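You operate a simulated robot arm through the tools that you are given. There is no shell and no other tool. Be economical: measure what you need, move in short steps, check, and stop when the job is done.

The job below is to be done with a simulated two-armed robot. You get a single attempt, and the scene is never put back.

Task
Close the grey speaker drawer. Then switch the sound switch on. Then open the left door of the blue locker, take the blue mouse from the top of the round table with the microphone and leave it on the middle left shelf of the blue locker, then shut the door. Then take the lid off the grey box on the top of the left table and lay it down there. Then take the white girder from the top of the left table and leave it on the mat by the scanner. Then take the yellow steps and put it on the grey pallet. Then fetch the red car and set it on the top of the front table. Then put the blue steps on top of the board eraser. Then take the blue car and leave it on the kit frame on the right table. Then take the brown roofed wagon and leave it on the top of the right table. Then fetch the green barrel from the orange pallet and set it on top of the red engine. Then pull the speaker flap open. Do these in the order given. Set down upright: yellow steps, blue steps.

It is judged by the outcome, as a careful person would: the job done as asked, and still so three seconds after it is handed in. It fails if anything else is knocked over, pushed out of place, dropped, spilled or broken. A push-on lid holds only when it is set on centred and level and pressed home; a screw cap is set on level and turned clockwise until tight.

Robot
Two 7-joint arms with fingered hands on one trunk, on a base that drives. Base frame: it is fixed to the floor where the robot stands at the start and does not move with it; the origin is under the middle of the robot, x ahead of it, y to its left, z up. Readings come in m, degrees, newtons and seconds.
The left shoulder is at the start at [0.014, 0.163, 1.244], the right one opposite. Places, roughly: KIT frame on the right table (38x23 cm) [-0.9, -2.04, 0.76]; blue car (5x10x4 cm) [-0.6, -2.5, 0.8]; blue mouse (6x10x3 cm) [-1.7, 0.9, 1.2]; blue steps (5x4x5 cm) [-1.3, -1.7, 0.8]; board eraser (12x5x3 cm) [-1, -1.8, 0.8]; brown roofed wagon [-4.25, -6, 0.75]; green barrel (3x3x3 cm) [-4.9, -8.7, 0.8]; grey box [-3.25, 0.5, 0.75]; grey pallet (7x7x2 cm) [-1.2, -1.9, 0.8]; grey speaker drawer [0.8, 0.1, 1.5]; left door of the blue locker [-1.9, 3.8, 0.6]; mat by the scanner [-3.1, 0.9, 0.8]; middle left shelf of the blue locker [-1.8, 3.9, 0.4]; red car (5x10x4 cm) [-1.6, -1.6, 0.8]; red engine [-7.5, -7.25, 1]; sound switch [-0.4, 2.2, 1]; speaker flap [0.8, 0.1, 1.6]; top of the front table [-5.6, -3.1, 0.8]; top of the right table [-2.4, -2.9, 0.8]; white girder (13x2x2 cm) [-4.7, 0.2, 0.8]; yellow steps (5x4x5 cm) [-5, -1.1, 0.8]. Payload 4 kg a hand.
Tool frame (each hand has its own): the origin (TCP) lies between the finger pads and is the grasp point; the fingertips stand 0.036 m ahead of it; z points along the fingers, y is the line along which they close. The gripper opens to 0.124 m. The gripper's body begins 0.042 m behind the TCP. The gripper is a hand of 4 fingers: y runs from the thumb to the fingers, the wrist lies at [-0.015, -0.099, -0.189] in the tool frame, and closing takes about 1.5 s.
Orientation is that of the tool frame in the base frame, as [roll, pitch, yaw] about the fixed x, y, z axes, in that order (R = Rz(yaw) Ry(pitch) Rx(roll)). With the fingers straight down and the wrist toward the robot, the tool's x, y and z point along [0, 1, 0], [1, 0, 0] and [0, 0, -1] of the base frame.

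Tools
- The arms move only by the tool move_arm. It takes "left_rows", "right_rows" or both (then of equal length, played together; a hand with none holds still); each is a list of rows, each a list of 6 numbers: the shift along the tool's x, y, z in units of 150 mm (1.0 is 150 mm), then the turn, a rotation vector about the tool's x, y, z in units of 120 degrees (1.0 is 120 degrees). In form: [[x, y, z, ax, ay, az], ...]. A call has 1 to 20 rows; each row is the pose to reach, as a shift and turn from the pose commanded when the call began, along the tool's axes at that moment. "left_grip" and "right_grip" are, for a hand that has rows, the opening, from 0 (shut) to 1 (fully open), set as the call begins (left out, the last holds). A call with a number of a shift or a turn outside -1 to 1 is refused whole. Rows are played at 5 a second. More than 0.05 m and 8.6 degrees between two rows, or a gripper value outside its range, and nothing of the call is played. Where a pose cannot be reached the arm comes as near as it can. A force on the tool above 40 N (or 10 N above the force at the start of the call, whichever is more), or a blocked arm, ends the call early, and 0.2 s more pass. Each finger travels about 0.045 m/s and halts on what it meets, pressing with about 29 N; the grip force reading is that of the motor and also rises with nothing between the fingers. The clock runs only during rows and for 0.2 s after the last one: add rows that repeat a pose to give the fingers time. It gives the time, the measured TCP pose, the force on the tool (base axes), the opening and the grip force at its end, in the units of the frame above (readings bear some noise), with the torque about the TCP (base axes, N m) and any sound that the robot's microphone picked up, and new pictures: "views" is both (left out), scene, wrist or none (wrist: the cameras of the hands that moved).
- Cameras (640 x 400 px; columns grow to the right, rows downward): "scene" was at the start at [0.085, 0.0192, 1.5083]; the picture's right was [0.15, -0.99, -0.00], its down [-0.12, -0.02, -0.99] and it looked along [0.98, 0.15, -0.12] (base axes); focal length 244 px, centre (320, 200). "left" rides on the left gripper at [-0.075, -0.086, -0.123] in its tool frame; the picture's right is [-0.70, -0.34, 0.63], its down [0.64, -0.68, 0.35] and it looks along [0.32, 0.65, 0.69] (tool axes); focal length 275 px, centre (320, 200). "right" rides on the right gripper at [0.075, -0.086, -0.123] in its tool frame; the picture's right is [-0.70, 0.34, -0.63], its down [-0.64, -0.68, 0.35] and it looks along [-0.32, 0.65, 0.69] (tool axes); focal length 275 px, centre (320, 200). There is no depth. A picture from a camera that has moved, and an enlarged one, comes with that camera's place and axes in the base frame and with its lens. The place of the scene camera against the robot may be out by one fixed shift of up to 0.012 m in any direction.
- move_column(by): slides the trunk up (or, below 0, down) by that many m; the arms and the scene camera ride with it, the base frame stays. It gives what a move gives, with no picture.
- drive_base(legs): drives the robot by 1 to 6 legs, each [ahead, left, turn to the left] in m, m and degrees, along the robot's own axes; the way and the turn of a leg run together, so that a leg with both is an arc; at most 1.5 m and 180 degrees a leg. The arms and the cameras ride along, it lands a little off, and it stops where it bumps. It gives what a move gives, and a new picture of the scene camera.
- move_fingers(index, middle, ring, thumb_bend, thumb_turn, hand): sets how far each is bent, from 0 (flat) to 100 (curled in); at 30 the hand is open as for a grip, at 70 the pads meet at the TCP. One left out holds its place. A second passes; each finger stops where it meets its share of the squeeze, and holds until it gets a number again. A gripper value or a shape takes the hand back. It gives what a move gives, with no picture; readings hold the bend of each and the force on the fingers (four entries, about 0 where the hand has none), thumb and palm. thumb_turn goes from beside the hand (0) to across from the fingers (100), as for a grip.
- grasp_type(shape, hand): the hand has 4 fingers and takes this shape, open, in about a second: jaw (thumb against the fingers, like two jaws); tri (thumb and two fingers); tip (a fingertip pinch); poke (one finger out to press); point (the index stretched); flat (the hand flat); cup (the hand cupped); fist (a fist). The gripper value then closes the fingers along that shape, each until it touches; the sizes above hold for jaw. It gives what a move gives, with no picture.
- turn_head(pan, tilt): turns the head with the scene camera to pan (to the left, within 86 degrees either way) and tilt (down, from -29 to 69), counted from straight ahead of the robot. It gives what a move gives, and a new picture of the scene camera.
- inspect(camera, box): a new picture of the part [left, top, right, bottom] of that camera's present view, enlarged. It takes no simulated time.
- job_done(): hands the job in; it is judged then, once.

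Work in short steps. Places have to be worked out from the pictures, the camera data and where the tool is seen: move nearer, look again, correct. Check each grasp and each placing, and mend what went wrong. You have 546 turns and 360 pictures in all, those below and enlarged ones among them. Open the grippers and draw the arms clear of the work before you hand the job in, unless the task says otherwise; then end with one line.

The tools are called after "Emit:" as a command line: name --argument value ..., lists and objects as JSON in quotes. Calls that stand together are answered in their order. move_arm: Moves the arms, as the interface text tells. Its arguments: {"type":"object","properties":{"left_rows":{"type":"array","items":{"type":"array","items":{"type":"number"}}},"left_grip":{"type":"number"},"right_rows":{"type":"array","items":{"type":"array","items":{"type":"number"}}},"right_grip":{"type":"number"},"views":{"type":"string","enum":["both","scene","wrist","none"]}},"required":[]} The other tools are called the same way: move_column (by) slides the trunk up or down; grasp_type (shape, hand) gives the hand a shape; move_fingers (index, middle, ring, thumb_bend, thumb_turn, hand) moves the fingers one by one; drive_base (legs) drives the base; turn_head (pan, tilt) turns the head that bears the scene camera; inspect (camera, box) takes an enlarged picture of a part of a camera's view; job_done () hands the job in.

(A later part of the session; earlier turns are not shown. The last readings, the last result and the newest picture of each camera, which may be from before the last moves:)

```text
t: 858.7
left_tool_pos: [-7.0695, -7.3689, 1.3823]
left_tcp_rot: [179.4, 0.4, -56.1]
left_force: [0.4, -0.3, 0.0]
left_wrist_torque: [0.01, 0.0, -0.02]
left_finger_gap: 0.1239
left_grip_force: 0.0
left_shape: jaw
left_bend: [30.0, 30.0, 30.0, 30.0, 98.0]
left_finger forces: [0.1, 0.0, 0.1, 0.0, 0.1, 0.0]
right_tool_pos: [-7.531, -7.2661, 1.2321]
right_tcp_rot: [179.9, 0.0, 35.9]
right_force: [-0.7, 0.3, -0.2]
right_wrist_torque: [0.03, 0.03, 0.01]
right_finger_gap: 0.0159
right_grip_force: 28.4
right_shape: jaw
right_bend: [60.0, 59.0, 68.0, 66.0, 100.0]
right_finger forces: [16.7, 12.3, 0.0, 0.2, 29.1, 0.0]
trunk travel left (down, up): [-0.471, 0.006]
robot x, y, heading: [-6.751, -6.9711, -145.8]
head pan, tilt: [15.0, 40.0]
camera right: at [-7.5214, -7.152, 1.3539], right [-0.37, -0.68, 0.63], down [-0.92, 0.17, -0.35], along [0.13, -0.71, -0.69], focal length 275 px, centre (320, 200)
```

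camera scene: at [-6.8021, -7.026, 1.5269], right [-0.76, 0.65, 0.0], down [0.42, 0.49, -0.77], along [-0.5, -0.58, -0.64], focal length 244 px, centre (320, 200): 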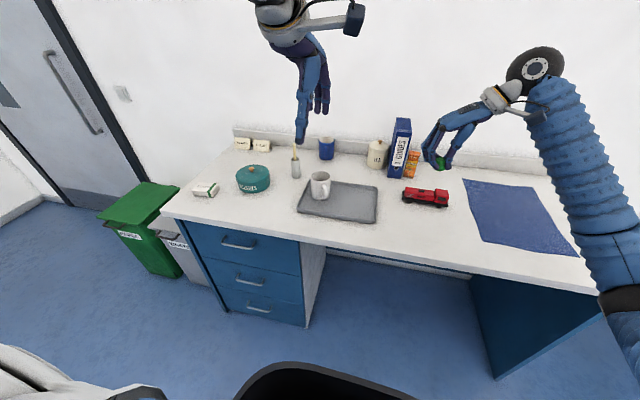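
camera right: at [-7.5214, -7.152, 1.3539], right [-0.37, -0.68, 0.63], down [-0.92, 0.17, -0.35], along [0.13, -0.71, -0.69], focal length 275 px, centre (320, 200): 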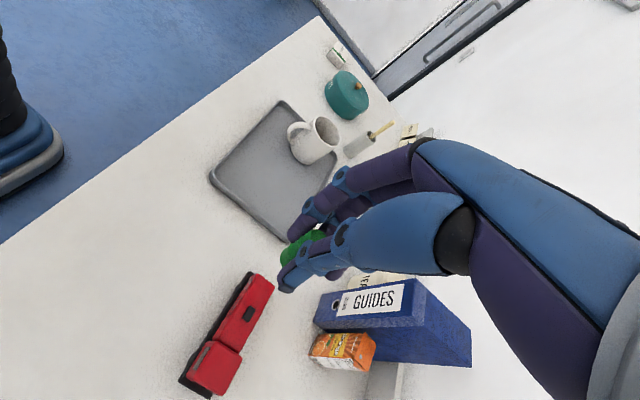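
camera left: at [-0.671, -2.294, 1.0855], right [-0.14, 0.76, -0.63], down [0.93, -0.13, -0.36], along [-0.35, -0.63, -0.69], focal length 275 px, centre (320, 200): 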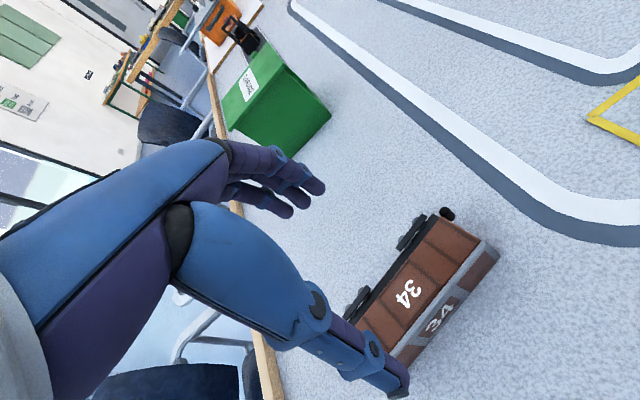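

Triangulating gives a cab roof near [-7.62, -7.27] at z about 0.96. I move over it, come down 10 cm and look again.

Emit:
move_arm --right_rows '[[-0.15, -0.11, 0.1, 0, 0, 0], [-0.3, -0.22, 0.25, 0, 0, 0], [-0.45, -0.33, 0.45, 0, 0, 0], [-0.45, -0.33, 0.67, 0, 0, 0]]' --views "wrist"

```text
t: 859.7
left_tool_pos: [-7.0699, -7.3682, 1.3821]
left_tcp_rot: [179.4, 0.4, -55.9]
left_force: [0.7, -0.7, 0.0]
left_wrist_torque: [0.01, -0.03, 0.03]
left_finger_gap: 0.124
left_grip_force: 0.1
left_shape: jaw
left_bend: [30.0, 30.0, 30.0, 30.0, 98.0]
left_finger forces: [0.0, 0.0, 0.0, 0.0, 0.0, 0.0]
right_tool_pos: [-7.6132, -7.2648, 1.1302]
right_tcp_rot: [179.9, 0.1, 36.0]
right_force: [0.0, 0.1, 0.2]
right_wrist_torque: [-0.02, -0.04, -0.01]
right_finger_gap: 0.0159
right_grip_force: 28.9
right_shape: jaw
right_bend: [60.0, 59.0, 68.0, 66.0, 100.0]
right_finger forces: [16.7, 12.5, 0.0, 0.0, 29.0, 0.1]
trunk travel left (down, up): [-0.471, 0.006]
robot x, y, heading: [-6.752, -6.9695, -145.8]
head pan, tilt: [15.0, 40.0]
camera right: at [-7.6057, -7.1515, 1.2534], right [-0.37, -0.68, 0.64], down [-0.92, 0.17, -0.35], along [0.13, -0.71, -0.69], focal length 275 px, centre (320, 200)
```

right: 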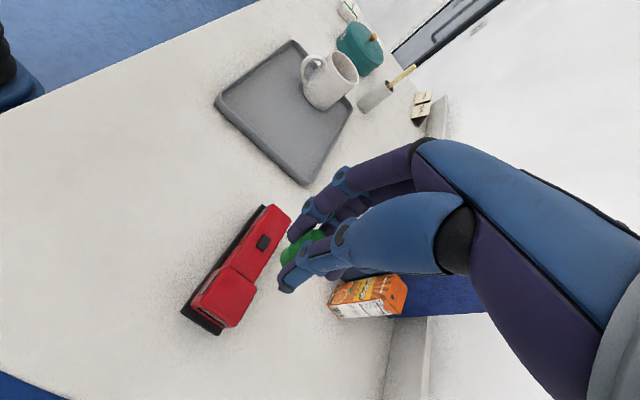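

Two wrist views agree: cab roof centre at [-7.627, -7.280, 0.938]. I correct 2 cm and lower to about 2 cm above it.

Emit:
move_arm --right_rows '[[-0.07, 0.015, 0.1, 0, 0, 0], [-0.134, 0.028, 0.3, 0, 0, 0], [-0.134, 0.028, 0.55, 0, 0, 0], [-0.134, 0.028, 0.85, 0, 0, 0]]' --views "wrist"

Emit:
inspect --camera "scene" --box '[390, 155, 470, 225]'

```text
t: 860.7
left_tool_pos: [-7.0684, -7.3671, 1.3837]
left_tcp_rot: [179.5, 0.4, -55.9]
left_force: [-0.1, 0.0, -0.2]
left_wrist_torque: [-0.01, 0.01, 0.02]
left_finger_gap: 0.124
left_grip_force: 0.0
left_shape: jaw
left_bend: [30.0, 30.0, 30.0, 30.0, 98.0]
left_finger forces: [0.1, 0.1, 0.0, 0.0, 0.0, 0.0]
right_tool_pos: [-7.6271, -7.282, 1.005]
right_tcp_rot: [179.8, 0.3, 36.0]
right_force: [0.3, 0.9, 12.5]
right_wrist_torque: [-0.13, -0.11, 0.02]
right_finger_gap: 0.0156
right_grip_force: 28.6
right_shape: jaw
right_bend: [60.0, 59.0, 68.0, 66.0, 100.0]
right_finger forces: [17.5, 13.1, 0.1, 0.0, 34.6, 0.0]
trunk travel left (down, up): [-0.471, 0.006]
robot x, y, heading: [-6.75, -6.9725, -146.0]
head pan, tilt: [15.0, 40.0]
camera right: at [-7.6173, -7.1674, 1.1283], right [-0.36, -0.68, 0.64], down [-0.92, 0.17, -0.34], along [0.12, -0.71, -0.69], focal length 275 px, centre (320, 200)
```

right: 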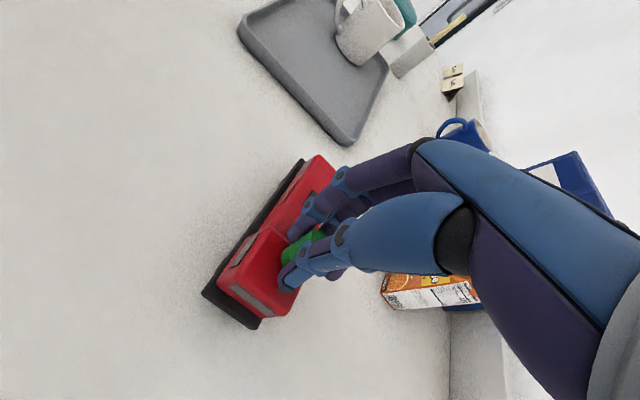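

```text
5.71 times, centred on (430, 190) of scene
camera zoom: at [-6.8008, -7.0253, 1.5271], right [-0.76, 0.65, 0.0], down [0.42, 0.49, -0.77], along [-0.5, -0.58, -0.64], focal length 1391 px, centre (-309, 257)
```

zoom: 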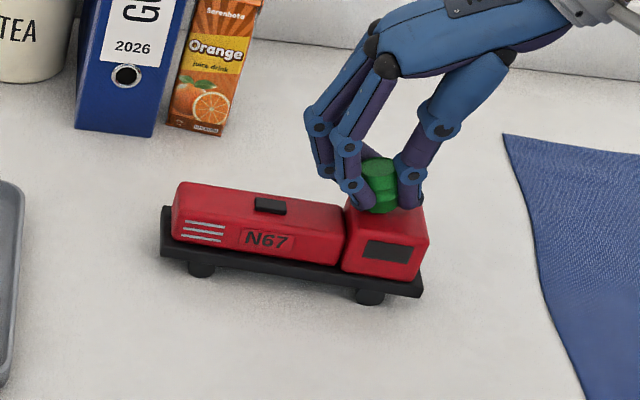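

The barrel has touched the cab roof, but about 9 mm too far back. I lift slightly, move 9 mm towards me and set it down again.

Emit:
move_arm --right_rows '[[0, 0, -0.06, 0, 0, 0], [0.03, 0, -0.06, 0, 0, 0], [0.06, 0, -0.06, 0, 0, 0], [0.06, 0, -0.03, 0, 0, 0], [0.06, 0, -0.01, 0, 0, 0], [0.06, 0, 0.005, 0, 0, 0], [0.06, 0, 0.015, 0, 0, 0]]' --views "none"

Emit:
inspect --camera "scene" --box '[400, 165, 460, 215]'

```text
t: 862.3
left_tool_pos: [-7.0664, -7.3657, 1.3822]
left_tcp_rot: [179.2, 0.4, -56.0]
left_force: [-0.1, -0.3, 1.0]
left_wrist_torque: [0.0, 0.01, -0.01]
left_finger_gap: 0.1238
left_grip_force: 0.0
left_shape: jaw
left_bend: [30.0, 30.0, 30.0, 30.0, 98.0]
left_finger forces: [0.1, 0.0, 0.1, 0.1, 0.0, 0.0]
right_tool_pos: [-7.6184, -7.2752, 1.0044]
right_tcp_rot: [179.7, 0.4, 36.0]
right_force: [-3.3, 1.4, 25.0]
right_wrist_torque: [-0.33, -0.03, -0.04]
right_finger_gap: 0.016
right_grip_force: 29.3
right_shape: jaw
right_bend: [61.0, 59.0, 68.0, 66.0, 100.0]
right_finger forces: [15.4, 14.1, 0.1, 0.0, 40.4, 0.1]
trunk travel left (down, up): [-0.471, 0.006]
robot x, y, heading: [-6.7528, -6.9746, -145.9]
head pan, tilt: [15.0, 40.0]
```

```text
8.00 times, centred on (430, 190) of scene
camera zoom: at [-6.7998, -7.0248, 1.5272], right [-0.76, 0.65, 0.0], down [0.42, 0.49, -0.77], along [-0.5, -0.58, -0.64], focal length 1948 px, centre (-560, 280)
```

zoom: 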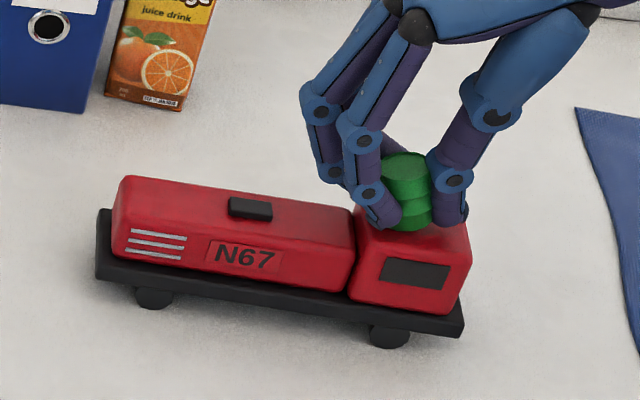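

The barrel stands near the middle of the cab roof. I relax, open slightly and rise straight up.

Emit:
move_arm --right_rows '[[0, 0, -0.01, 0, 0, 0], [0, 0, -0.015, 0, 0, 0], [0, 0, -0.015, 0, 0, 0], [0, 0, -0.015, 0, 0, 0], [0, 0, -0.1, 0, 0, 0], [0, 0, -0.25, 0, 0, 0], [0, 0, -0.5, 0, 0, 0], [0, 0, -0.8, 0, 0, 0], [0, 0, -1.0, 0, 0, 0]]' --right_grip 0.5 --views "scene"

```text
t: 864.3
left_tool_pos: [-7.0677, -7.3684, 1.3829]
left_tcp_rot: [179.3, 0.4, -55.9]
left_force: [0.2, 0.3, -0.2]
left_wrist_torque: [0.0, 0.0, 0.04]
left_finger_gap: 0.1239
left_grip_force: 0.0
left_shape: jaw
left_bend: [30.0, 30.0, 30.0, 30.0, 98.0]
left_finger forces: [0.1, 0.0, 0.0, 0.0, 0.1, 0.1]
right_tool_pos: [-7.6177, -7.2758, 1.151]
right_tcp_rot: [179.9, 0.1, 35.9]
right_force: [0.0, -0.4, -0.7]
right_wrist_torque: [-0.01, 0.03, -0.01]
right_finger_gap: 0.0617
right_grip_force: 0.1
right_shape: jaw
right_bend: [42.0, 46.0, 44.0, 56.0, 100.0]
right_finger forces: [0.0, 0.0, 0.0, 0.1, 0.0, 0.0]
trunk travel left (down, up): [-0.471, 0.006]
robot x, y, heading: [-6.7484, -6.9721, -145.7]
head pan, tilt: [15.0, 40.0]
camera scene: at [-6.8019, -7.026, 1.5269], right [-0.76, 0.65, 0.0], down [0.42, 0.49, -0.77], along [-0.5, -0.58, -0.64], focal length 244 px, centre (320, 200)
```

scene: 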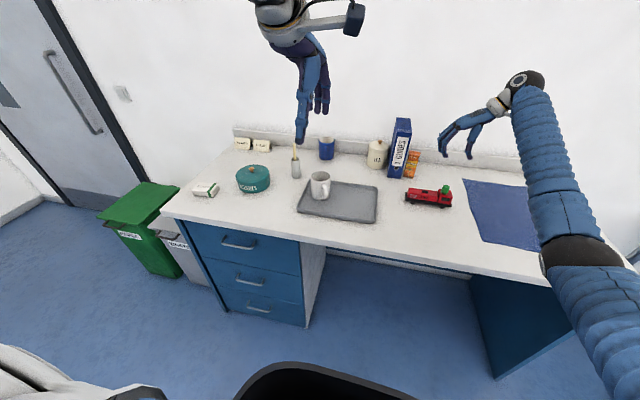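

The green barrel stands on the red engine. Last is the speaker flap. I retract the right arm and drive back around the desk.

Emit:
move_arm --right_rows '[[0.2, 0.05, -0.2, 0, 0, 0], [0.45, 0.1, -0.35, 0, 0, 0], [0.7, 0.15, -0.5, 0, 0, 0], [0.95, 0.2, -0.65, 0, 0, 0]]' --views "none"

Emit:
drive_base --legs '[[-0.8, 0, 0], [0, 0, 180], [1.2, 0, 0], [0, -1.5, 0], [0, -0.5, 0], [1.5, 0, 0]]'

```text
t: 865.3
left_tool_pos: [-7.0681, -7.3652, 1.3825]
left_tcp_rot: [179.2, 0.3, -55.9]
left_force: [-0.3, -0.5, -0.6]
left_wrist_torque: [-0.02, 0.01, 0.0]
left_finger_gap: 0.1239
left_grip_force: 0.0
left_shape: jaw
left_bend: [30.0, 30.0, 30.0, 30.0, 98.0]
left_finger forces: [0.0, 0.0, 0.0, 0.0, 0.0, 0.0]
right_tool_pos: [-7.4848, -7.2168, 1.2508]
right_tcp_rot: [179.9, 0.1, 35.9]
right_force: [0.0, -0.2, 1.0]
right_wrist_torque: [-0.03, 0.02, 0.01]
right_finger_gap: 0.0619
right_grip_force: 0.0
right_shape: jaw
right_bend: [42.0, 46.0, 44.0, 56.0, 100.0]
right_finger forces: [0.0, 0.1, 0.0, 0.1, 0.1, 0.1]
trunk travel left (down, up): [-0.471, 0.006]
robot x, y, heading: [-6.7505, -6.9705, -145.6]
head pan, tilt: [15.0, 40.0]
```

```text
t: 899.3
left_tool_pos: [-2.4038, -6.2573, 1.3821]
left_tcp_rot: [179.5, 0.4, 124.4]
left_force: [0.5, -0.4, 0.0]
left_wrist_torque: [0.0, 0.03, -0.01]
left_finger_gap: 0.1238
left_grip_force: 0.0
left_shape: jaw
left_bend: [30.0, 30.0, 30.0, 30.0, 98.0]
left_finger forces: [0.1, 0.0, 0.0, 0.1, 0.0, 0.0]
right_tool_pos: [-1.985, -6.4063, 1.2482]
right_tcp_rot: [179.9, 0.1, -143.6]
right_force: [-0.4, 0.0, -0.3]
right_wrist_torque: [0.0, -0.01, -0.01]
right_finger_gap: 0.0615
right_grip_force: 0.1
right_shape: jaw
right_bend: [42.0, 46.0, 44.0, 56.0, 100.0]
right_finger forces: [0.0, 0.0, 0.1, 0.0, 0.0, 0.1]
trunk travel left (down, up): [-0.471, 0.006]
robot x, y, heading: [-2.721, -6.6538, 34.7]
head pan, tilt: [15.0, 40.0]
camera scene: at [-2.6774, -6.5913, 1.5269], right [0.76, -0.65, 0.0], down [-0.42, -0.49, -0.77], along [0.5, 0.58, -0.64], focal length 244 px, centre (320, 200)
```

scene: 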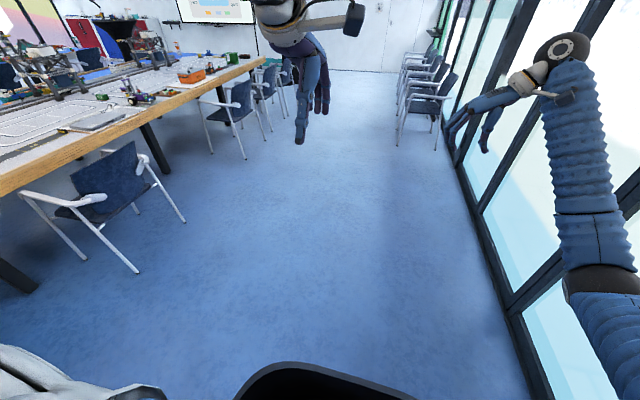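

I go along the corridor, turn around at its end and slide past the second round table as before.

Emit:
drive_base --legs '[[0, 0.85, -0.7], [1.5, 0, 0], [1.5, 0, 0], [1.5, 0, 0], [0.35, 0, 0], [0, 0, 180]]'

Emit:
drive_base --legs '[[0.1, 0, 0], [0, -1.5, 0], [0, -1.2, 0]]'

```text
t: 934.1
left_tool_pos: [0.5197, -3.674, 1.3824]
left_tcp_rot: [179.4, 0.3, -57.5]
left_force: [0.0, 0.2, -0.3]
left_wrist_torque: [-0.03, -0.03, 0.03]
left_finger_gap: 0.1238
left_grip_force: 0.1
left_shape: jaw
left_bend: [30.0, 30.0, 30.0, 30.0, 98.0]
left_finger forces: [0.1, 0.1, 0.0, 0.0, 0.0, 0.2]
right_tool_pos: [0.1069, -3.51, 1.2488]
right_tcp_rot: [179.9, 0.1, 34.3]
right_force: [-0.7, -1.1, -0.7]
right_wrist_torque: [-0.01, 0.01, -0.03]
right_finger_gap: 0.0617
right_grip_force: 0.0
right_shape: jaw
right_bend: [42.0, 46.0, 44.0, 56.0, 100.0]
right_finger forces: [0.0, 0.0, 0.0, 0.0, 0.0, 0.0]
trunk travel left (down, up): [-0.471, 0.006]
robot x, y, heading: [0.8495, -3.289, -147.4]
head pan, tilt: [15.0, 40.0]
camera scene: at [0.796, -3.3397, 1.5269], right [-0.74, 0.67, 0.0], down [0.43, 0.47, -0.77], along [-0.52, -0.57, -0.64], focal length 244 px, centre (320, 200)
```

scene: 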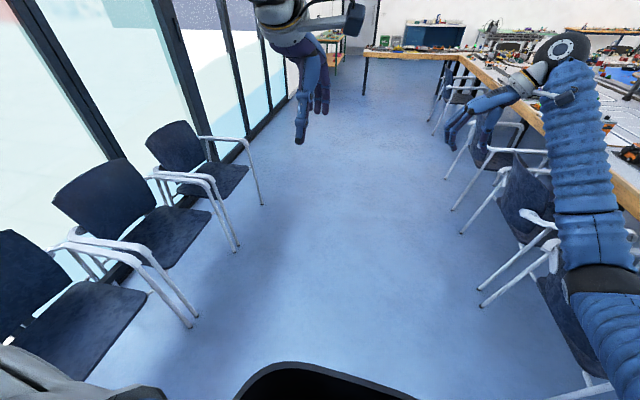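

```text
t: 947.9
left_tool_pos: [-1.0201, -1.4582, 1.3821]
left_tcp_rot: [179.4, 0.4, -57.8]
left_force: [-0.2, 0.2, -0.4]
left_wrist_torque: [0.03, -0.01, 0.0]
left_finger_gap: 0.124
left_grip_force: 0.1
left_shape: jaw
left_bend: [30.0, 30.0, 30.0, 30.0, 98.0]
left_finger forces: [0.0, 0.0, 0.0, 0.0, 0.0, 0.0]
right_tool_pos: [-1.4334, -1.2928, 1.2483]
right_tcp_rot: [179.9, 0.1, 34.1]
right_force: [0.0, -0.3, -0.5]
right_wrist_torque: [-0.03, 0.01, 0.0]
right_finger_gap: 0.0617
right_grip_force: 0.1
right_shape: jaw
right_bend: [42.0, 46.0, 44.0, 56.0, 100.0]
right_finger forces: [0.1, 0.0, 0.0, 0.0, 0.0, 0.0]
trunk travel left (down, up): [-0.471, 0.006]
robot x, y, heading: [-0.687, -1.0751, -147.4]
head pan, tilt: [15.0, 40.0]
camera scene: at [-0.7423, -1.1245, 1.5269], right [-0.74, 0.68, 0.0], down [0.44, 0.47, -0.77], along [-0.52, -0.56, -0.64], focal length 244 px, centre (320, 200)
```

scene: 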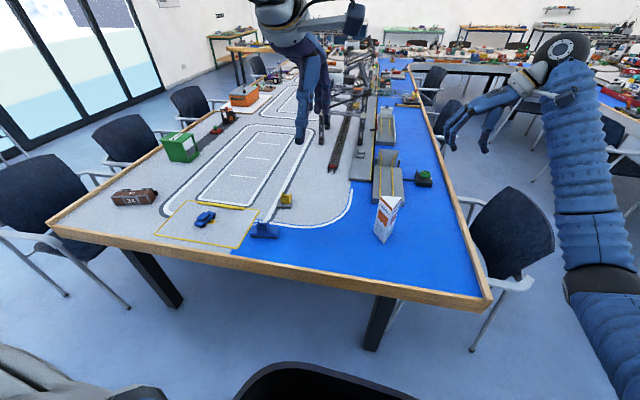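

Everything on the right table is in place. I back off, turn towards the speaker and approach it.

Emit:
drive_base --legs '[[-0.6, 0, 0], [0, 0, 173.5], [0.35, 0.38, 0]]'

Emit:
turn_head --pan -5 --tilt 2

```text
t: 961.1
left_tool_pos: [0.3089, 0.108, 1.3829]
left_tcp_rot: [179.5, 0.4, 117.7]
left_force: [0.1, 0.0, -0.5]
left_wrist_torque: [-0.03, -0.02, -0.02]
left_finger_gap: 0.1242
left_grip_force: 0.0
left_shape: jaw
left_bend: [30.0, 30.0, 30.0, 30.0, 98.0]
left_finger forces: [0.0, 0.1, 0.0, 0.1, 0.0, 0.0]
right_tool_pos: [0.7084, -0.0893, 1.2491]
right_tcp_rot: [179.9, 0.1, -150.3]
right_force: [0.1, -0.4, 1.0]
right_wrist_torque: [0.0, 0.01, 0.02]
right_finger_gap: 0.0617
right_grip_force: 0.2
right_shape: jaw
right_bend: [42.0, 46.0, 44.0, 56.0, 100.0]
right_finger forces: [0.0, 0.1, 0.0, 0.1, 0.0, 0.1]
trunk travel left (down, up): [-0.471, 0.006]
robot x, y, heading: [-0.0508, -0.2516, 27.8]
head pan, tilt: [15.0, 40.0]
camera scene: at [-0.0005, -0.1932, 1.5269], right [0.68, -0.73, 0.0], down [-0.47, -0.44, -0.77], along [0.56, 0.52, -0.64], focal length 244 px, centre (320, 200)
```

scene: 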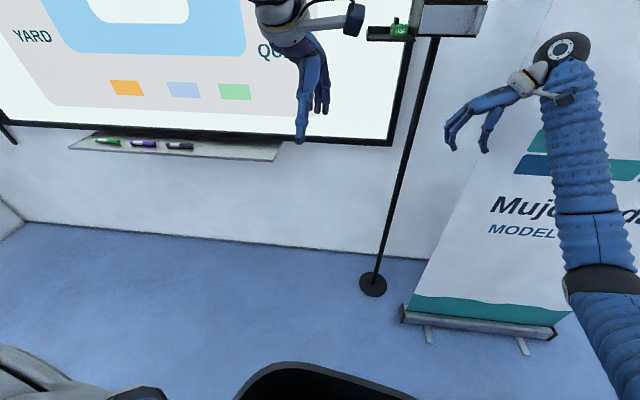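

```text
t: 962.1
left_tool_pos: [0.3105, 0.1068, 1.3829]
left_tcp_rot: [179.4, 0.5, 117.7]
left_force: [-0.6, 0.1, -0.2]
left_wrist_torque: [0.01, 0.02, 0.01]
left_finger_gap: 0.1242
left_grip_force: 0.0
left_shape: jaw
left_bend: [30.0, 30.0, 30.0, 30.0, 98.0]
left_finger forces: [0.1, 0.0, 0.0, 0.0, 0.0, 0.1]
right_tool_pos: [0.709, -0.0908, 1.2477]
right_tcp_rot: [180.0, 0.0, -150.2]
right_force: [-1.3, 0.0, -0.3]
right_wrist_torque: [0.02, 0.0, -0.01]
right_finger_gap: 0.0617
right_grip_force: 0.1
right_shape: jaw
right_bend: [42.0, 46.0, 44.0, 56.0, 100.0]
right_finger forces: [0.0, 0.0, 0.0, 0.0, 0.1, 0.0]
trunk travel left (down, up): [-0.471, 0.006]
robot x, y, heading: [-0.0478, -0.2542, 27.9]
head pan, tilt: [-5.0, 2.0]
camera scene: at [0.0209, -0.2159, 1.5874], right [0.39, -0.92, 0.0], down [-0.03, -0.01, -1.0], along [0.92, 0.39, -0.04], focal length 244 px, centre (320, 200)
```

scene: 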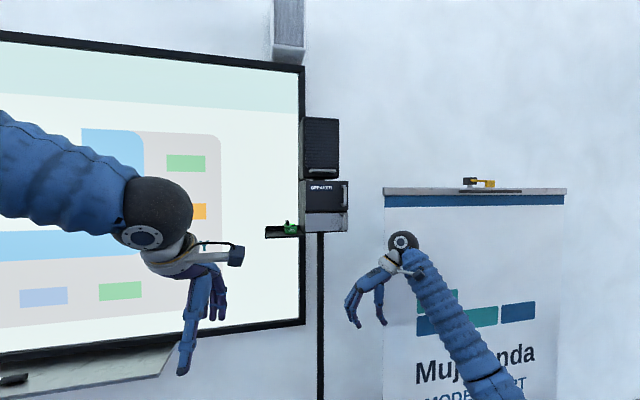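

I zoom in on the flap to see its handle and hinge side.

Emit:
inspect --camera "scene" --box '[290, 160, 370, 240]'

```text
5.00 times, centred on (330, 200) of scene
camera zoom: at [0.0209, -0.2159, 1.5874], right [0.39, -0.92, 0.0], down [-0.03, -0.01, -1.0], along [0.92, 0.39, -0.04], focal length 1218 px, centre (270, 200)
```

zoom: 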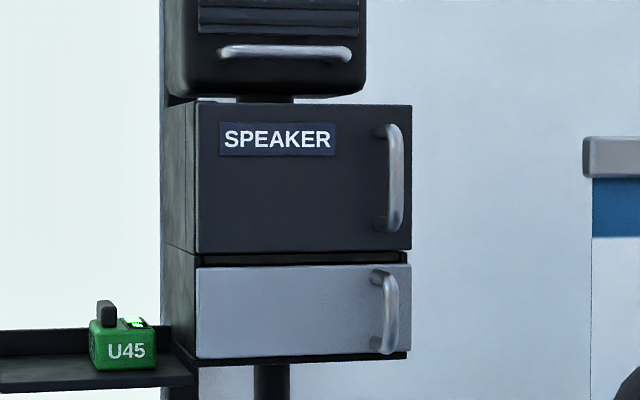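

The flap handle is a vertical bar at its right edge, at about [0.841, 0.036, 1.567], so it is hinged on the left. I turn the right hand to point forward with the fingers to the left and bring it up in front of the handle.

Emit:
move_arm --right_rows '[[0.07, 0, -0.05, 0, -0.0625, 0], [0.14, 0, -0.1, 0, -0.125, 0], [0.21, 0, -0.15, 0, -0.1875, 0], [0.28, 0, -0.2, 0, -0.25, 0], [0.35, 0, -0.25, 0, -0.3125, 0], [0.42, 0, -0.3, 0, -0.375, 0], [0.49, 0, -0.36, 0, -0.4375, 0], [0.56, 0, -0.42, 0, -0.5, 0], [0.63, 0, -0.48, 0, -0.5625, 0], [0.7, 0, -0.54, 0, -0.625, 0], [0.75, 0, -0.6, 0, -0.6875, 0], [0.8, 0, -0.67, 0, -0.75, 0]]' --right_grip 0.5 --views "none"

Emit:
move_arm --right_rows '[[-0.25, 0, 0, 0.01, 0, 0], [-0.5, 0.05, 0.1, 0.02, 0, 0], [-0.75, 0.1, 0.2, 0.033, 0, 0], [-1.0, 0.15, 0.35, 0.033, 0, 0]]' --views "none"

```text
t: 964.7
left_tool_pos: [0.3085, 0.1075, 1.3821]
left_tcp_rot: [179.4, 0.4, 117.8]
left_force: [-0.5, 0.1, 0.8]
left_wrist_torque: [0.01, -0.02, 0.01]
left_finger_gap: 0.1239
left_grip_force: 0.0
left_shape: jaw
left_bend: [30.0, 30.0, 30.0, 30.0, 98.0]
left_finger forces: [0.0, 0.0, 0.1, 0.1, 0.1, 0.0]
right_tool_pos: [0.6038, -0.1498, 1.3496]
right_tcp_rot: [51.7, 89.7, 81.5]
right_force: [0.3, -0.7, 0.2]
right_wrist_torque: [0.01, 0.01, 0.02]
right_finger_gap: 0.0616
right_grip_force: 0.0
right_shape: jaw
right_bend: [42.0, 46.0, 44.0, 56.0, 100.0]
right_finger forces: [0.0, 0.0, 0.1, 0.1, 0.1, 0.0]
trunk travel left (down, up): [-0.471, 0.006]
robot x, y, heading: [-0.0542, -0.2492, 28.1]
head pan, tilt: [-5.0, 2.0]
```

```text
t: 965.7
left_tool_pos: [0.3082, 0.1078, 1.382]
left_tcp_rot: [179.4, 0.5, 117.6]
left_force: [-0.4, 0.1, 0.3]
left_wrist_torque: [-0.03, 0.0, 0.03]
left_finger_gap: 0.1238
left_grip_force: 0.0
left_shape: jaw
left_bend: [30.0, 30.0, 30.0, 30.0, 98.0]
left_finger forces: [0.1, 0.1, 0.0, 0.0, 0.0, 0.1]
right_tool_pos: [0.6385, -0.1033, 1.4997]
right_tcp_rot: [51.1, 89.9, 76.8]
right_force: [-0.8, -0.2, 0.0]
right_wrist_torque: [0.0, 0.01, -0.03]
right_finger_gap: 0.0616
right_grip_force: 0.2
right_shape: jaw
right_bend: [42.0, 46.0, 44.0, 56.0, 100.0]
right_finger forces: [0.1, 0.0, 0.0, 0.0, 0.1, 0.0]
trunk travel left (down, up): [-0.471, 0.006]
robot x, y, heading: [-0.0501, -0.2531, 28.0]
head pan, tilt: [-5.0, 2.0]
```

The hand points at the flap. I move to 10 cm in front of the handle and look with the wrist camera.

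Emit:
move_arm --right_rows '[[-0.15, 0.08, 0.2, 0, 0, 0], [-0.3, 0.16, 0.4, 0, 0, 0], [-0.45, 0.255, 0.6, 0, 0, 0], [-0.45, 0.255, 0.85, 0, 0, 0]]' --views "wrist"

```text
t: 966.7
left_tool_pos: [0.311, 0.1069, 1.3829]
left_tcp_rot: [179.5, 0.4, 117.8]
left_force: [-0.6, 0.2, -0.5]
left_wrist_torque: [0.01, 0.0, 0.0]
left_finger_gap: 0.1241
left_grip_force: 0.0
left_shape: jaw
left_bend: [30.0, 30.0, 30.0, 30.0, 98.0]
left_finger forces: [0.1, 0.0, 0.0, 0.0, 0.0, 0.0]
right_tool_pos: [0.7379, -0.014, 1.5664]
right_tcp_rot: [101.0, 89.9, 126.7]
right_force: [0.8, -0.1, 0.5]
right_wrist_torque: [-0.01, -0.04, -0.02]
right_finger_gap: 0.0615
right_grip_force: 0.1
right_shape: jaw
right_bend: [42.0, 46.0, 44.0, 56.0, 100.0]
right_finger forces: [0.1, 0.1, 0.1, 0.0, 0.0, 0.0]
trunk travel left (down, up): [-0.471, 0.006]
robot x, y, heading: [-0.0507, -0.2552, 27.9]
head pan, tilt: [-5.0, 2.0]
camera right: at [0.6633, -0.1436, 1.4908], right [-0.72, 0.03, 0.7], down [0.61, -0.47, 0.64], along [0.34, 0.88, 0.32], focal length 275 px, centre (320, 200)
```

right: 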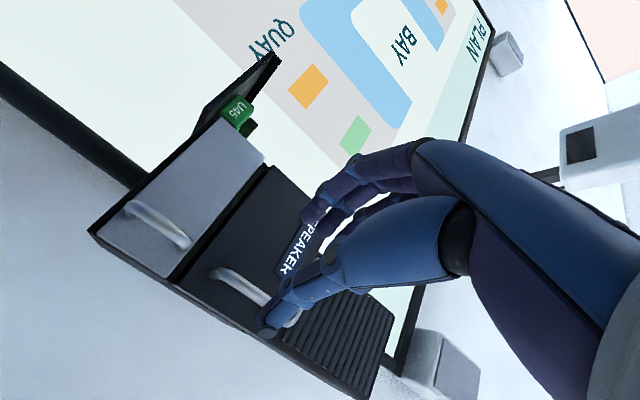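

The bar is about 1 cm right and 1 cm higher than the hand's line. I correct and move in 8.5 cm, then look.

Emit:
move_arm --right_rows '[[-0.08, -0.05, 0.1, 0, 0, 0], [-0.08, -0.05, 0.28, 0, 0, 0], [-0.08, -0.05, 0.42, 0, 0, 0], [-0.08, -0.05, 0.52, 0, 0, 0]]' --views "wrist"

```text
t: 967.7
left_tool_pos: [0.3093, 0.1074, 1.3819]
left_tcp_rot: [179.4, 0.4, 117.8]
left_force: [0.6, -0.9, 0.3]
left_wrist_torque: [0.0, 0.02, 0.0]
left_finger_gap: 0.124
left_grip_force: 0.1
left_shape: jaw
left_bend: [30.0, 30.0, 30.0, 30.0, 98.0]
left_finger forces: [0.0, 0.1, 0.1, 0.1, 0.0, 0.1]
right_tool_pos: [0.8114, 0.0131, 1.5784]
right_tcp_rot: [80.2, 89.9, 105.9]
right_force: [-1.1, -0.1, 0.3]
right_wrist_torque: [0.02, 0.0, 0.02]
right_finger_gap: 0.062
right_grip_force: 0.0
right_shape: jaw
right_bend: [42.0, 46.0, 44.0, 56.0, 100.0]
right_finger forces: [0.1, 0.0, 0.1, 0.0, 0.1, 0.0]
trunk travel left (down, up): [-0.471, 0.006]
robot x, y, heading: [-0.0503, -0.249, 27.9]
head pan, tilt: [-5.0, 2.0]
camera right: at [0.7368, -0.1173, 1.5029], right [-0.72, 0.03, 0.7], down [0.61, -0.47, 0.64], along [0.34, 0.88, 0.32], focal length 275 px, centre (320, 200)
```

right: 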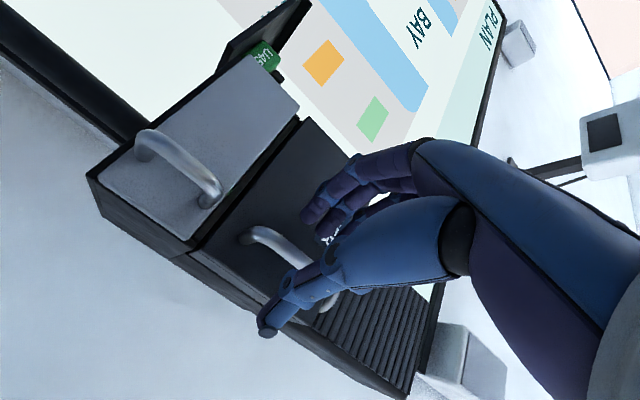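

The bar is about 4.5 cm ahead and in line. I move in 3.4 cm and close.

Emit:
move_arm --right_rows '[[0, 0, 0.1, 0, 0, 0], [0, 0, 0.18, 0, 0, 0], [0, 0, 0.23, 0, 0, 0]]' --views "none"

Emit:
move_arm --right_rows '[[0, 0, 0, 0, 0, 0], [0, 0, 0, 0, 0, 0], [0, 0, 0, 0, 0, 0], [0, 0, 0, 0, 0, 0], [0, 0, 0, 0, 0, 0], [0, 0, 0, 0, 0, 0], [0, 0, 0, 0, 0, 0]]' --right_grip 0 --views "wrist"

```text
t: 968.7
left_tool_pos: [0.3059, 0.1049, 1.3842]
left_tcp_rot: [179.1, 0.4, 117.7]
left_force: [-0.2, 0.2, 0.2]
left_wrist_torque: [-0.03, 0.01, 0.01]
left_finger_gap: 0.1239
left_grip_force: 0.0
left_shape: jaw
left_bend: [30.0, 30.0, 30.0, 30.0, 98.0]
left_finger forces: [0.0, 0.0, 0.0, 0.0, 0.0, 0.0]
right_tool_pos: [0.8328, 0.0272, 1.5833]
right_tcp_rot: [25.6, 89.6, 51.8]
right_force: [-30.2, -14.7, -6.2]
right_wrist_torque: [-0.33, 0.2, 1.09]
right_finger_gap: 0.0609
right_grip_force: 0.1
right_shape: jaw
right_bend: [42.0, 47.0, 44.0, 56.0, 100.0]
right_finger forces: [24.8, 8.5, 0.0, 0.1, 0.0, 0.0]
trunk travel left (down, up): [-0.471, 0.006]
robot x, y, heading: [-0.0515, -0.2516, 27.9]
head pan, tilt: [-5.0, 2.0]
stopped in row 3 (right hand): the force on the tool passed its limit at 42 N (the readings are from after the stop); the commanded pose is now the measured one
```

```text
t: 970.3
left_tool_pos: [0.3093, 0.1, 1.3838]
left_tcp_rot: [179.3, 0.0, 117.7]
left_force: [0.1, -0.1, 0.3]
left_wrist_torque: [0.01, 0.04, 0.0]
left_finger_gap: 0.1238
left_grip_force: 0.1
left_shape: jaw
left_bend: [30.0, 30.0, 30.0, 30.0, 98.0]
left_finger forces: [0.0, 0.1, 0.0, 0.1, 0.0, 0.1]
right_tool_pos: [0.8403, 0.0187, 1.5814]
right_tcp_rot: [56.9, 89.5, 82.7]
right_force: [6.3, -41.4, 4.4]
right_wrist_torque: [-0.1, -0.05, -0.06]
right_finger_gap: 0.0063
right_grip_force: 28.9
right_shape: jaw
right_bend: [73.0, 73.0, 55.0, 69.0, 100.0]
right_finger forces: [0.0, 0.0, 2.8, 0.0, 49.6, 0.0]
trunk travel left (down, up): [-0.471, 0.006]
robot x, y, heading: [-0.0484, -0.2537, 28.0]
head pan, tilt: [-5.0, 2.0]
camera right: at [0.7664, -0.1112, 1.5051], right [-0.72, 0.02, 0.7], down [0.61, -0.47, 0.64], along [0.34, 0.88, 0.32], focal length 275 px, centre (320, 200)
```

right: 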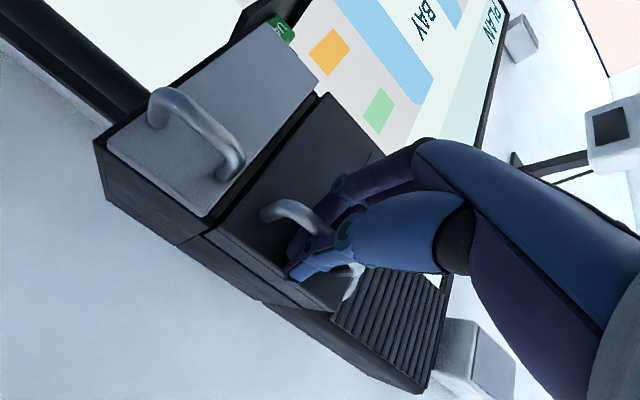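

The thumb met the bar but the fingers closed past it. I reopen and look closely at where the bar is relative to the fingers.

Emit:
move_arm --right_rows '[[0, 0, 0, 0, 0, 0], [0, 0, 0, 0, 0, 0], [0, 0, 0, 0, 0, 0], [0, 0, 0, 0, 0, 0], [0, 0, -0.05, 0, 0, 0]]' --right_grip 0.5 --views "none"

Emit:
inspect --camera "right" --box '[200, 140, 420, 340]'

```text
t: 971.5
left_tool_pos: [0.309, 0.1054, 1.383]
left_tcp_rot: [179.4, 0.3, 117.8]
left_force: [0.5, -1.2, 0.2]
left_wrist_torque: [-0.02, -0.02, 0.03]
left_finger_gap: 0.1241
left_grip_force: 0.1
left_shape: jaw
left_bend: [30.0, 30.0, 30.0, 30.0, 98.0]
left_finger forces: [0.1, 0.1, 0.1, 0.0, 0.0, 0.0]
right_tool_pos: [0.8322, 0.0222, 1.5792]
right_tcp_rot: [47.0, 89.7, 72.9]
right_force: [-6.7, -6.1, 1.8]
right_wrist_torque: [0.08, -0.06, 0.21]
right_finger_gap: 0.0601
right_grip_force: 0.1
right_shape: jaw
right_bend: [44.0, 46.0, 44.0, 56.0, 100.0]
right_finger forces: [5.3, 3.2, 0.0, 0.0, 0.1, 0.1]
trunk travel left (down, up): [-0.471, 0.006]
robot x, y, heading: [-0.0494, -0.2559, 28.1]
head pan, tilt: [-5.0, 2.0]
```

```text
2.00 times, centred on (310, 240) of right
camera zoom: at [0.7581, -0.1071, 1.5046], right [-0.72, 0.02, 0.7], down [0.61, -0.47, 0.64], along [0.34, 0.88, 0.32], focal length 551 px, centre (340, 120)
```

zoom: 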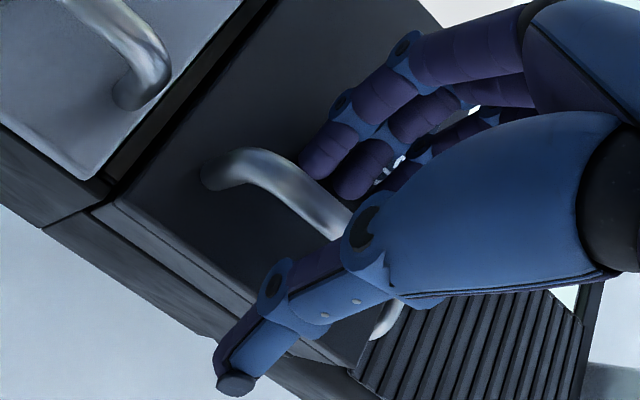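

The fingertips are resting on the front of the bar instead of passing to its left. I back off 3 cm, open wider, shift 1 cm left and go in again.

Emit:
move_arm --right_rows '[[0, 0, -0.12, 0, 0, 0], [0, 0, -0.22, 0, 0, 0], [0, 0.07, -0.22, 0, 0, 0], [0, 0.07, -0.22, 0, 0, 0], [0, 0.07, -0.1, 0, 0, 0], [0, 0.07, 0.0, 0, 0, 0], [0, 0.07, 0.07, 0, 0, 0]]' --right_grip 0.85 --views "none"

Emit:
inspect --camera "right" --box '[200, 140, 420, 340]'

```text
t: 973.0
left_tool_pos: [0.3058, 0.1047, 1.3838]
left_tcp_rot: [179.3, 0.4, 117.6]
left_force: [-0.5, -0.5, 0.0]
left_wrist_torque: [-0.01, 0.01, -0.02]
left_finger_gap: 0.1237
left_grip_force: 0.0
left_shape: jaw
left_bend: [30.0, 30.0, 30.0, 30.0, 98.0]
left_finger forces: [0.0, 0.0, 0.0, 0.0, 0.0, 0.0]
right_tool_pos: [0.8203, 0.0306, 1.5842]
right_tcp_rot: [32.2, 89.7, 58.5]
right_force: [-15.7, -11.7, -0.8]
right_wrist_torque: [-0.12, 0.15, 1.06]
right_finger_gap: 0.1034
right_grip_force: 0.1
right_shape: jaw
right_bend: [31.0, 33.0, 33.0, 6.0, 98.0]
right_finger forces: [15.2, 5.0, 0.0, 0.1, 0.0, 0.1]
trunk travel left (down, up): [-0.471, 0.006]
robot x, y, heading: [-0.0549, -0.2544, 27.9]
head pan, tilt: [-5.0, 2.0]
stopped in row 7 (right hand): the force on the tool passed its limit at 50 N (the readings are from after the stop); the commanded pose is now the measured one
```

```text
2.00 times, centred on (310, 240) of right
camera zoom: at [0.7465, -0.0987, 1.5073], right [-0.72, 0.02, 0.69], down [0.61, -0.46, 0.64], along [0.33, 0.89, 0.32], focal length 551 px, centre (340, 120)
```

zoom: 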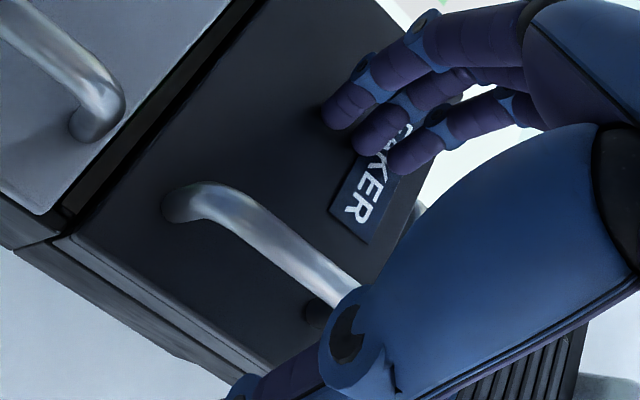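

The fingers are now left of the bar, touching the flap face. I back off 4 mm and close around the bar.

Emit:
move_arm --right_rows '[[0, 0, -0.03, 0, 0, 0], [0, 0, -0.03, 0, 0, 0], [0, 0, -0.03, 0, 0, 0], [0, 0, -0.03, 0, 0, 0], [0, 0, -0.03, 0, 0, 0], [0, 0, -0.03, 0, 0, 0], [0, 0, -0.03, 0, 0, 0], [0, 0, -0.03, 0, 0, 0], [0, 0, -0.03, 0, 0, 0]]' --right_grip 0 --views "wrist"

```text
t: 974.1
left_tool_pos: [0.3129, 0.0982, 1.3834]
left_tcp_rot: [179.3, 0.2, 117.3]
left_force: [0.8, 0.5, -0.3]
left_wrist_torque: [0.01, 0.03, 0.01]
left_finger_gap: 0.124
left_grip_force: 0.0
left_shape: jaw
left_bend: [30.0, 30.0, 30.0, 30.0, 98.0]
left_finger forces: [0.1, 0.0, 0.0, 0.0, 0.0, 0.0]
right_tool_pos: [0.8305, 0.0103, 1.5832]
right_tcp_rot: [60.3, 89.6, 85.3]
right_force: [3.5, -39.0, -3.8]
right_wrist_torque: [-0.18, 0.03, -0.14]
right_finger_gap: 0.0045
right_grip_force: 29.3
right_shape: jaw
right_bend: [74.0, 74.0, 49.0, 76.0, 100.0]
right_finger forces: [0.0, 0.0, 0.0, 0.1, 48.7, 0.0]
trunk travel left (down, up): [-0.471, 0.006]
robot x, y, heading: [-0.0485, -0.2519, 27.5]
head pan, tilt: [-5.0, 2.0]
stopped in row 5 (right hand): the force on the tool passed its limit at 42 N (the readings are from after the stop); the commanded pose is now the measured one
camera right: at [0.7532, -0.1182, 1.5066], right [-0.72, 0.03, 0.7], down [0.6, -0.48, 0.64], along [0.35, 0.88, 0.32], focal length 275 px, centre (320, 200)
```

right: 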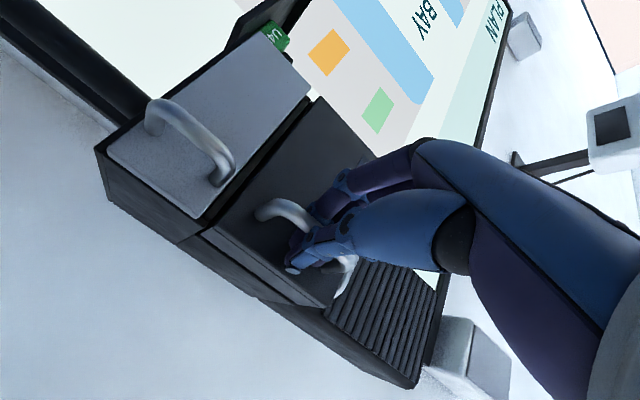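

The index and middle may be hooked behind the bar while the thumb presses it from the right. I pull back gently by 4 cm and watch the force.

Emit:
move_arm --right_rows '[[0, 0, -0.05, 0, 0, 0], [0, 0, -0.1, 0, 0, 0], [0, 0.02, -0.15, 0, 0, 0], [0, 0.03, -0.2, 0, 0, 0], [0, 0.05, -0.27, 0, 0, 0]]' --views "wrist"

```text
t: 975.3
left_tool_pos: [0.3086, 0.1042, 1.3835]
left_tcp_rot: [179.3, 0.4, 117.6]
left_force: [0.5, 0.1, -1.2]
left_wrist_torque: [0.02, -0.06, 0.02]
left_finger_gap: 0.1237
left_grip_force: 0.1
left_shape: jaw
left_bend: [30.0, 30.0, 30.0, 30.0, 98.0]
left_finger forces: [0.1, 0.0, 0.0, 0.1, 0.0, 0.0]
right_tool_pos: [0.7831, 0.0123, 1.5818]
right_tcp_rot: [66.7, 89.7, 92.4]
right_force: [-2.6, -15.5, -3.0]
right_wrist_torque: [-0.22, 0.03, 0.08]
right_finger_gap: 0.0034
right_grip_force: 28.9
right_shape: jaw
right_bend: [73.0, 63.0, 55.0, 75.0, 100.0]
right_finger forces: [0.1, 0.0, 4.8, 0.1, 36.2, 0.1]
trunk travel left (down, up): [-0.471, 0.006]
robot x, y, heading: [-0.0503, -0.252, 27.8]
head pan, tilt: [-5.0, 2.0]
camera right: at [0.7088, -0.1177, 1.5068], right [-0.72, 0.02, 0.7], down [0.61, -0.47, 0.64], along [0.34, 0.88, 0.32], focal length 275 px, centre (320, 200)
```

right: 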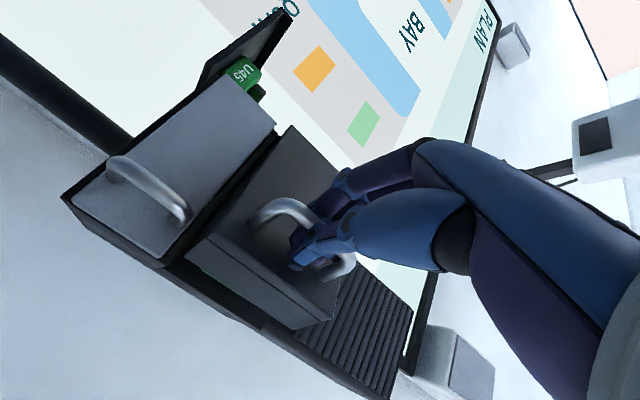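

The flap is swinging open on its left hinge. I continue pulling along that arc, turning the hand along.

Emit:
move_arm --right_rows '[[0, 0.07, -0.1, 0.025, 0, 0], [0, 0.15, -0.19, 0.05, 0, 0], [0, 0.245, -0.265, 0.075, 0, 0], [0, 0.344, -0.335, 0.1, 0, 0], [0, 0.455, -0.385, 0.125, 0, 0], [0, 0.57, -0.425, 0.15, 0, 0], [0, 0.69, -0.443, 0.175, 0, 0], [0, 0.81, -0.453, 0.2, 0, 0]]' --views "scene"

```text
t: 977.1
left_tool_pos: [0.311, 0.1072, 1.3819]
left_tcp_rot: [179.5, 0.3, 117.4]
left_force: [0.4, -0.4, 0.3]
left_wrist_torque: [-0.02, -0.01, -0.01]
left_finger_gap: 0.1238
left_grip_force: 0.0
left_shape: jaw
left_bend: [30.0, 30.0, 30.0, 30.0, 98.0]
left_finger forces: [0.0, 0.0, 0.0, 0.1, 0.0, 0.1]
right_tool_pos: [0.6721, 0.0951, 1.5815]
right_tcp_rot: [67.7, 89.7, 69.2]
right_force: [7.0, 3.2, 1.7]
right_wrist_torque: [0.02, -0.01, -0.15]
right_finger_gap: 0.0046
right_grip_force: 28.8
right_shape: jaw
right_bend: [58.0, 61.0, 57.0, 75.0, 100.0]
right_finger forces: [2.1, 0.0, 4.3, 0.0, 0.1, 0.0]
trunk travel left (down, up): [-0.471, 0.006]
robot x, y, heading: [-0.0535, -0.252, 27.6]
head pan, tilt: [-5.0, 2.0]
camera scene: at [0.0211, -0.2153, 1.5873], right [0.39, -0.92, 0.0], down [-0.03, -0.01, -1.0], along [0.92, 0.39, -0.04], focal length 244 px, centre (320, 200)
```

scene: 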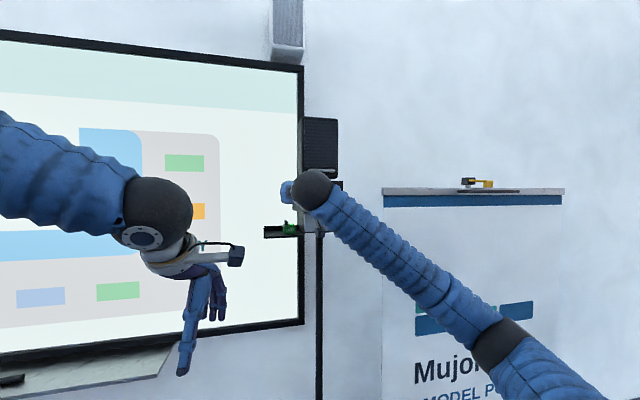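

The hand hides the flap in the scene view, so I check with the wrist camera.

Emit:
inspect --camera "right" --box '[0, 0, 640, 400]'

```text
1.00 times, centred on (320, 200) of right (not enlarged: the box is as wide or as high as the picture)
camera zoom: at [0.5501, 0.0058, 1.5061], right [-0.64, 0.32, 0.7], down [0.36, -0.67, 0.64], along [0.67, 0.67, 0.32], focal length 275 px, centre (320, 200)
```

zoom: 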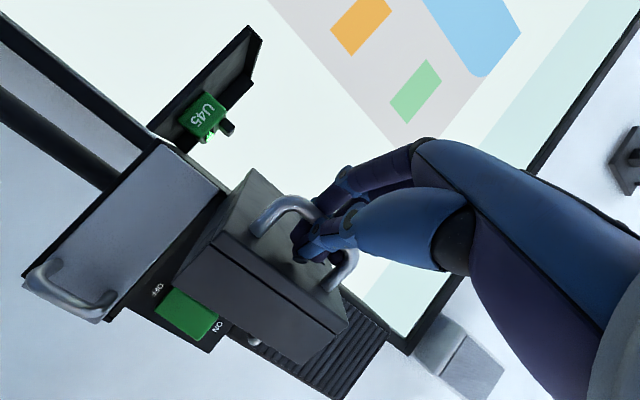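

The flap is well open, with the switch inside visible. I push it a bit further, to about 100°, before letting go.

Emit:
move_arm --right_rows '[[0, 0.1, -0.01, 0.02, 0, 0], [0, 0.2, -0.03, 0.04, 0, 0], [0, 0.3, -0.04, 0.06, 0, 0], [0, 0.4, -0.04, 0.08, 0, 0]]' --views "wrist"

```text
t: 978.1
left_tool_pos: [0.3067, 0.1076, 1.3831]
left_tcp_rot: [179.3, 0.5, 117.5]
left_force: [0.2, 0.0, -0.3]
left_wrist_torque: [0.01, -0.04, 0.03]
left_finger_gap: 0.1238
left_grip_force: 0.1
left_shape: jaw
left_bend: [30.0, 30.0, 30.0, 30.0, 98.0]
left_finger forces: [0.1, 0.0, 0.1, 0.1, 0.1, 0.0]
right_tool_pos: [0.6586, 0.1554, 1.5829]
right_tcp_rot: [45.2, 89.7, 37.2]
right_force: [-24.7, -0.5, -6.9]
right_wrist_torque: [-0.21, 0.2, 0.46]
right_finger_gap: 0.0043
right_grip_force: 28.5
right_shape: jaw
right_bend: [58.0, 61.0, 61.0, 74.0, 100.0]
right_finger forces: [2.4, 0.1, 3.0, 0.1, 17.5, 0.0]
trunk travel left (down, up): [-0.471, 0.006]
robot x, y, heading: [-0.0486, -0.2503, 27.8]
head pan, tilt: [-5.0, 2.0]
camera right: at [0.5236, 0.0886, 1.5077], right [-0.58, 0.42, 0.69], down [0.24, -0.72, 0.64], along [0.77, 0.55, 0.32], focal length 275 px, centre (320, 200)
```

right: 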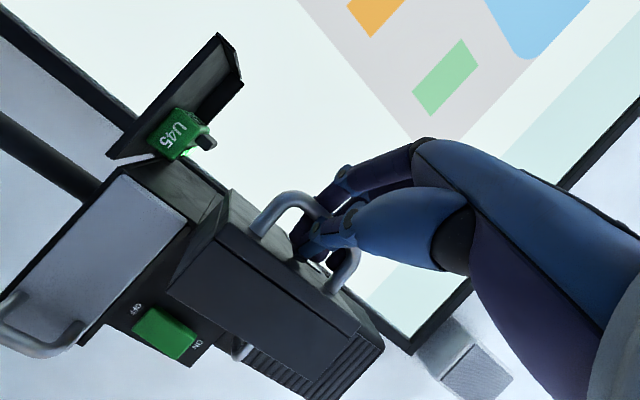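

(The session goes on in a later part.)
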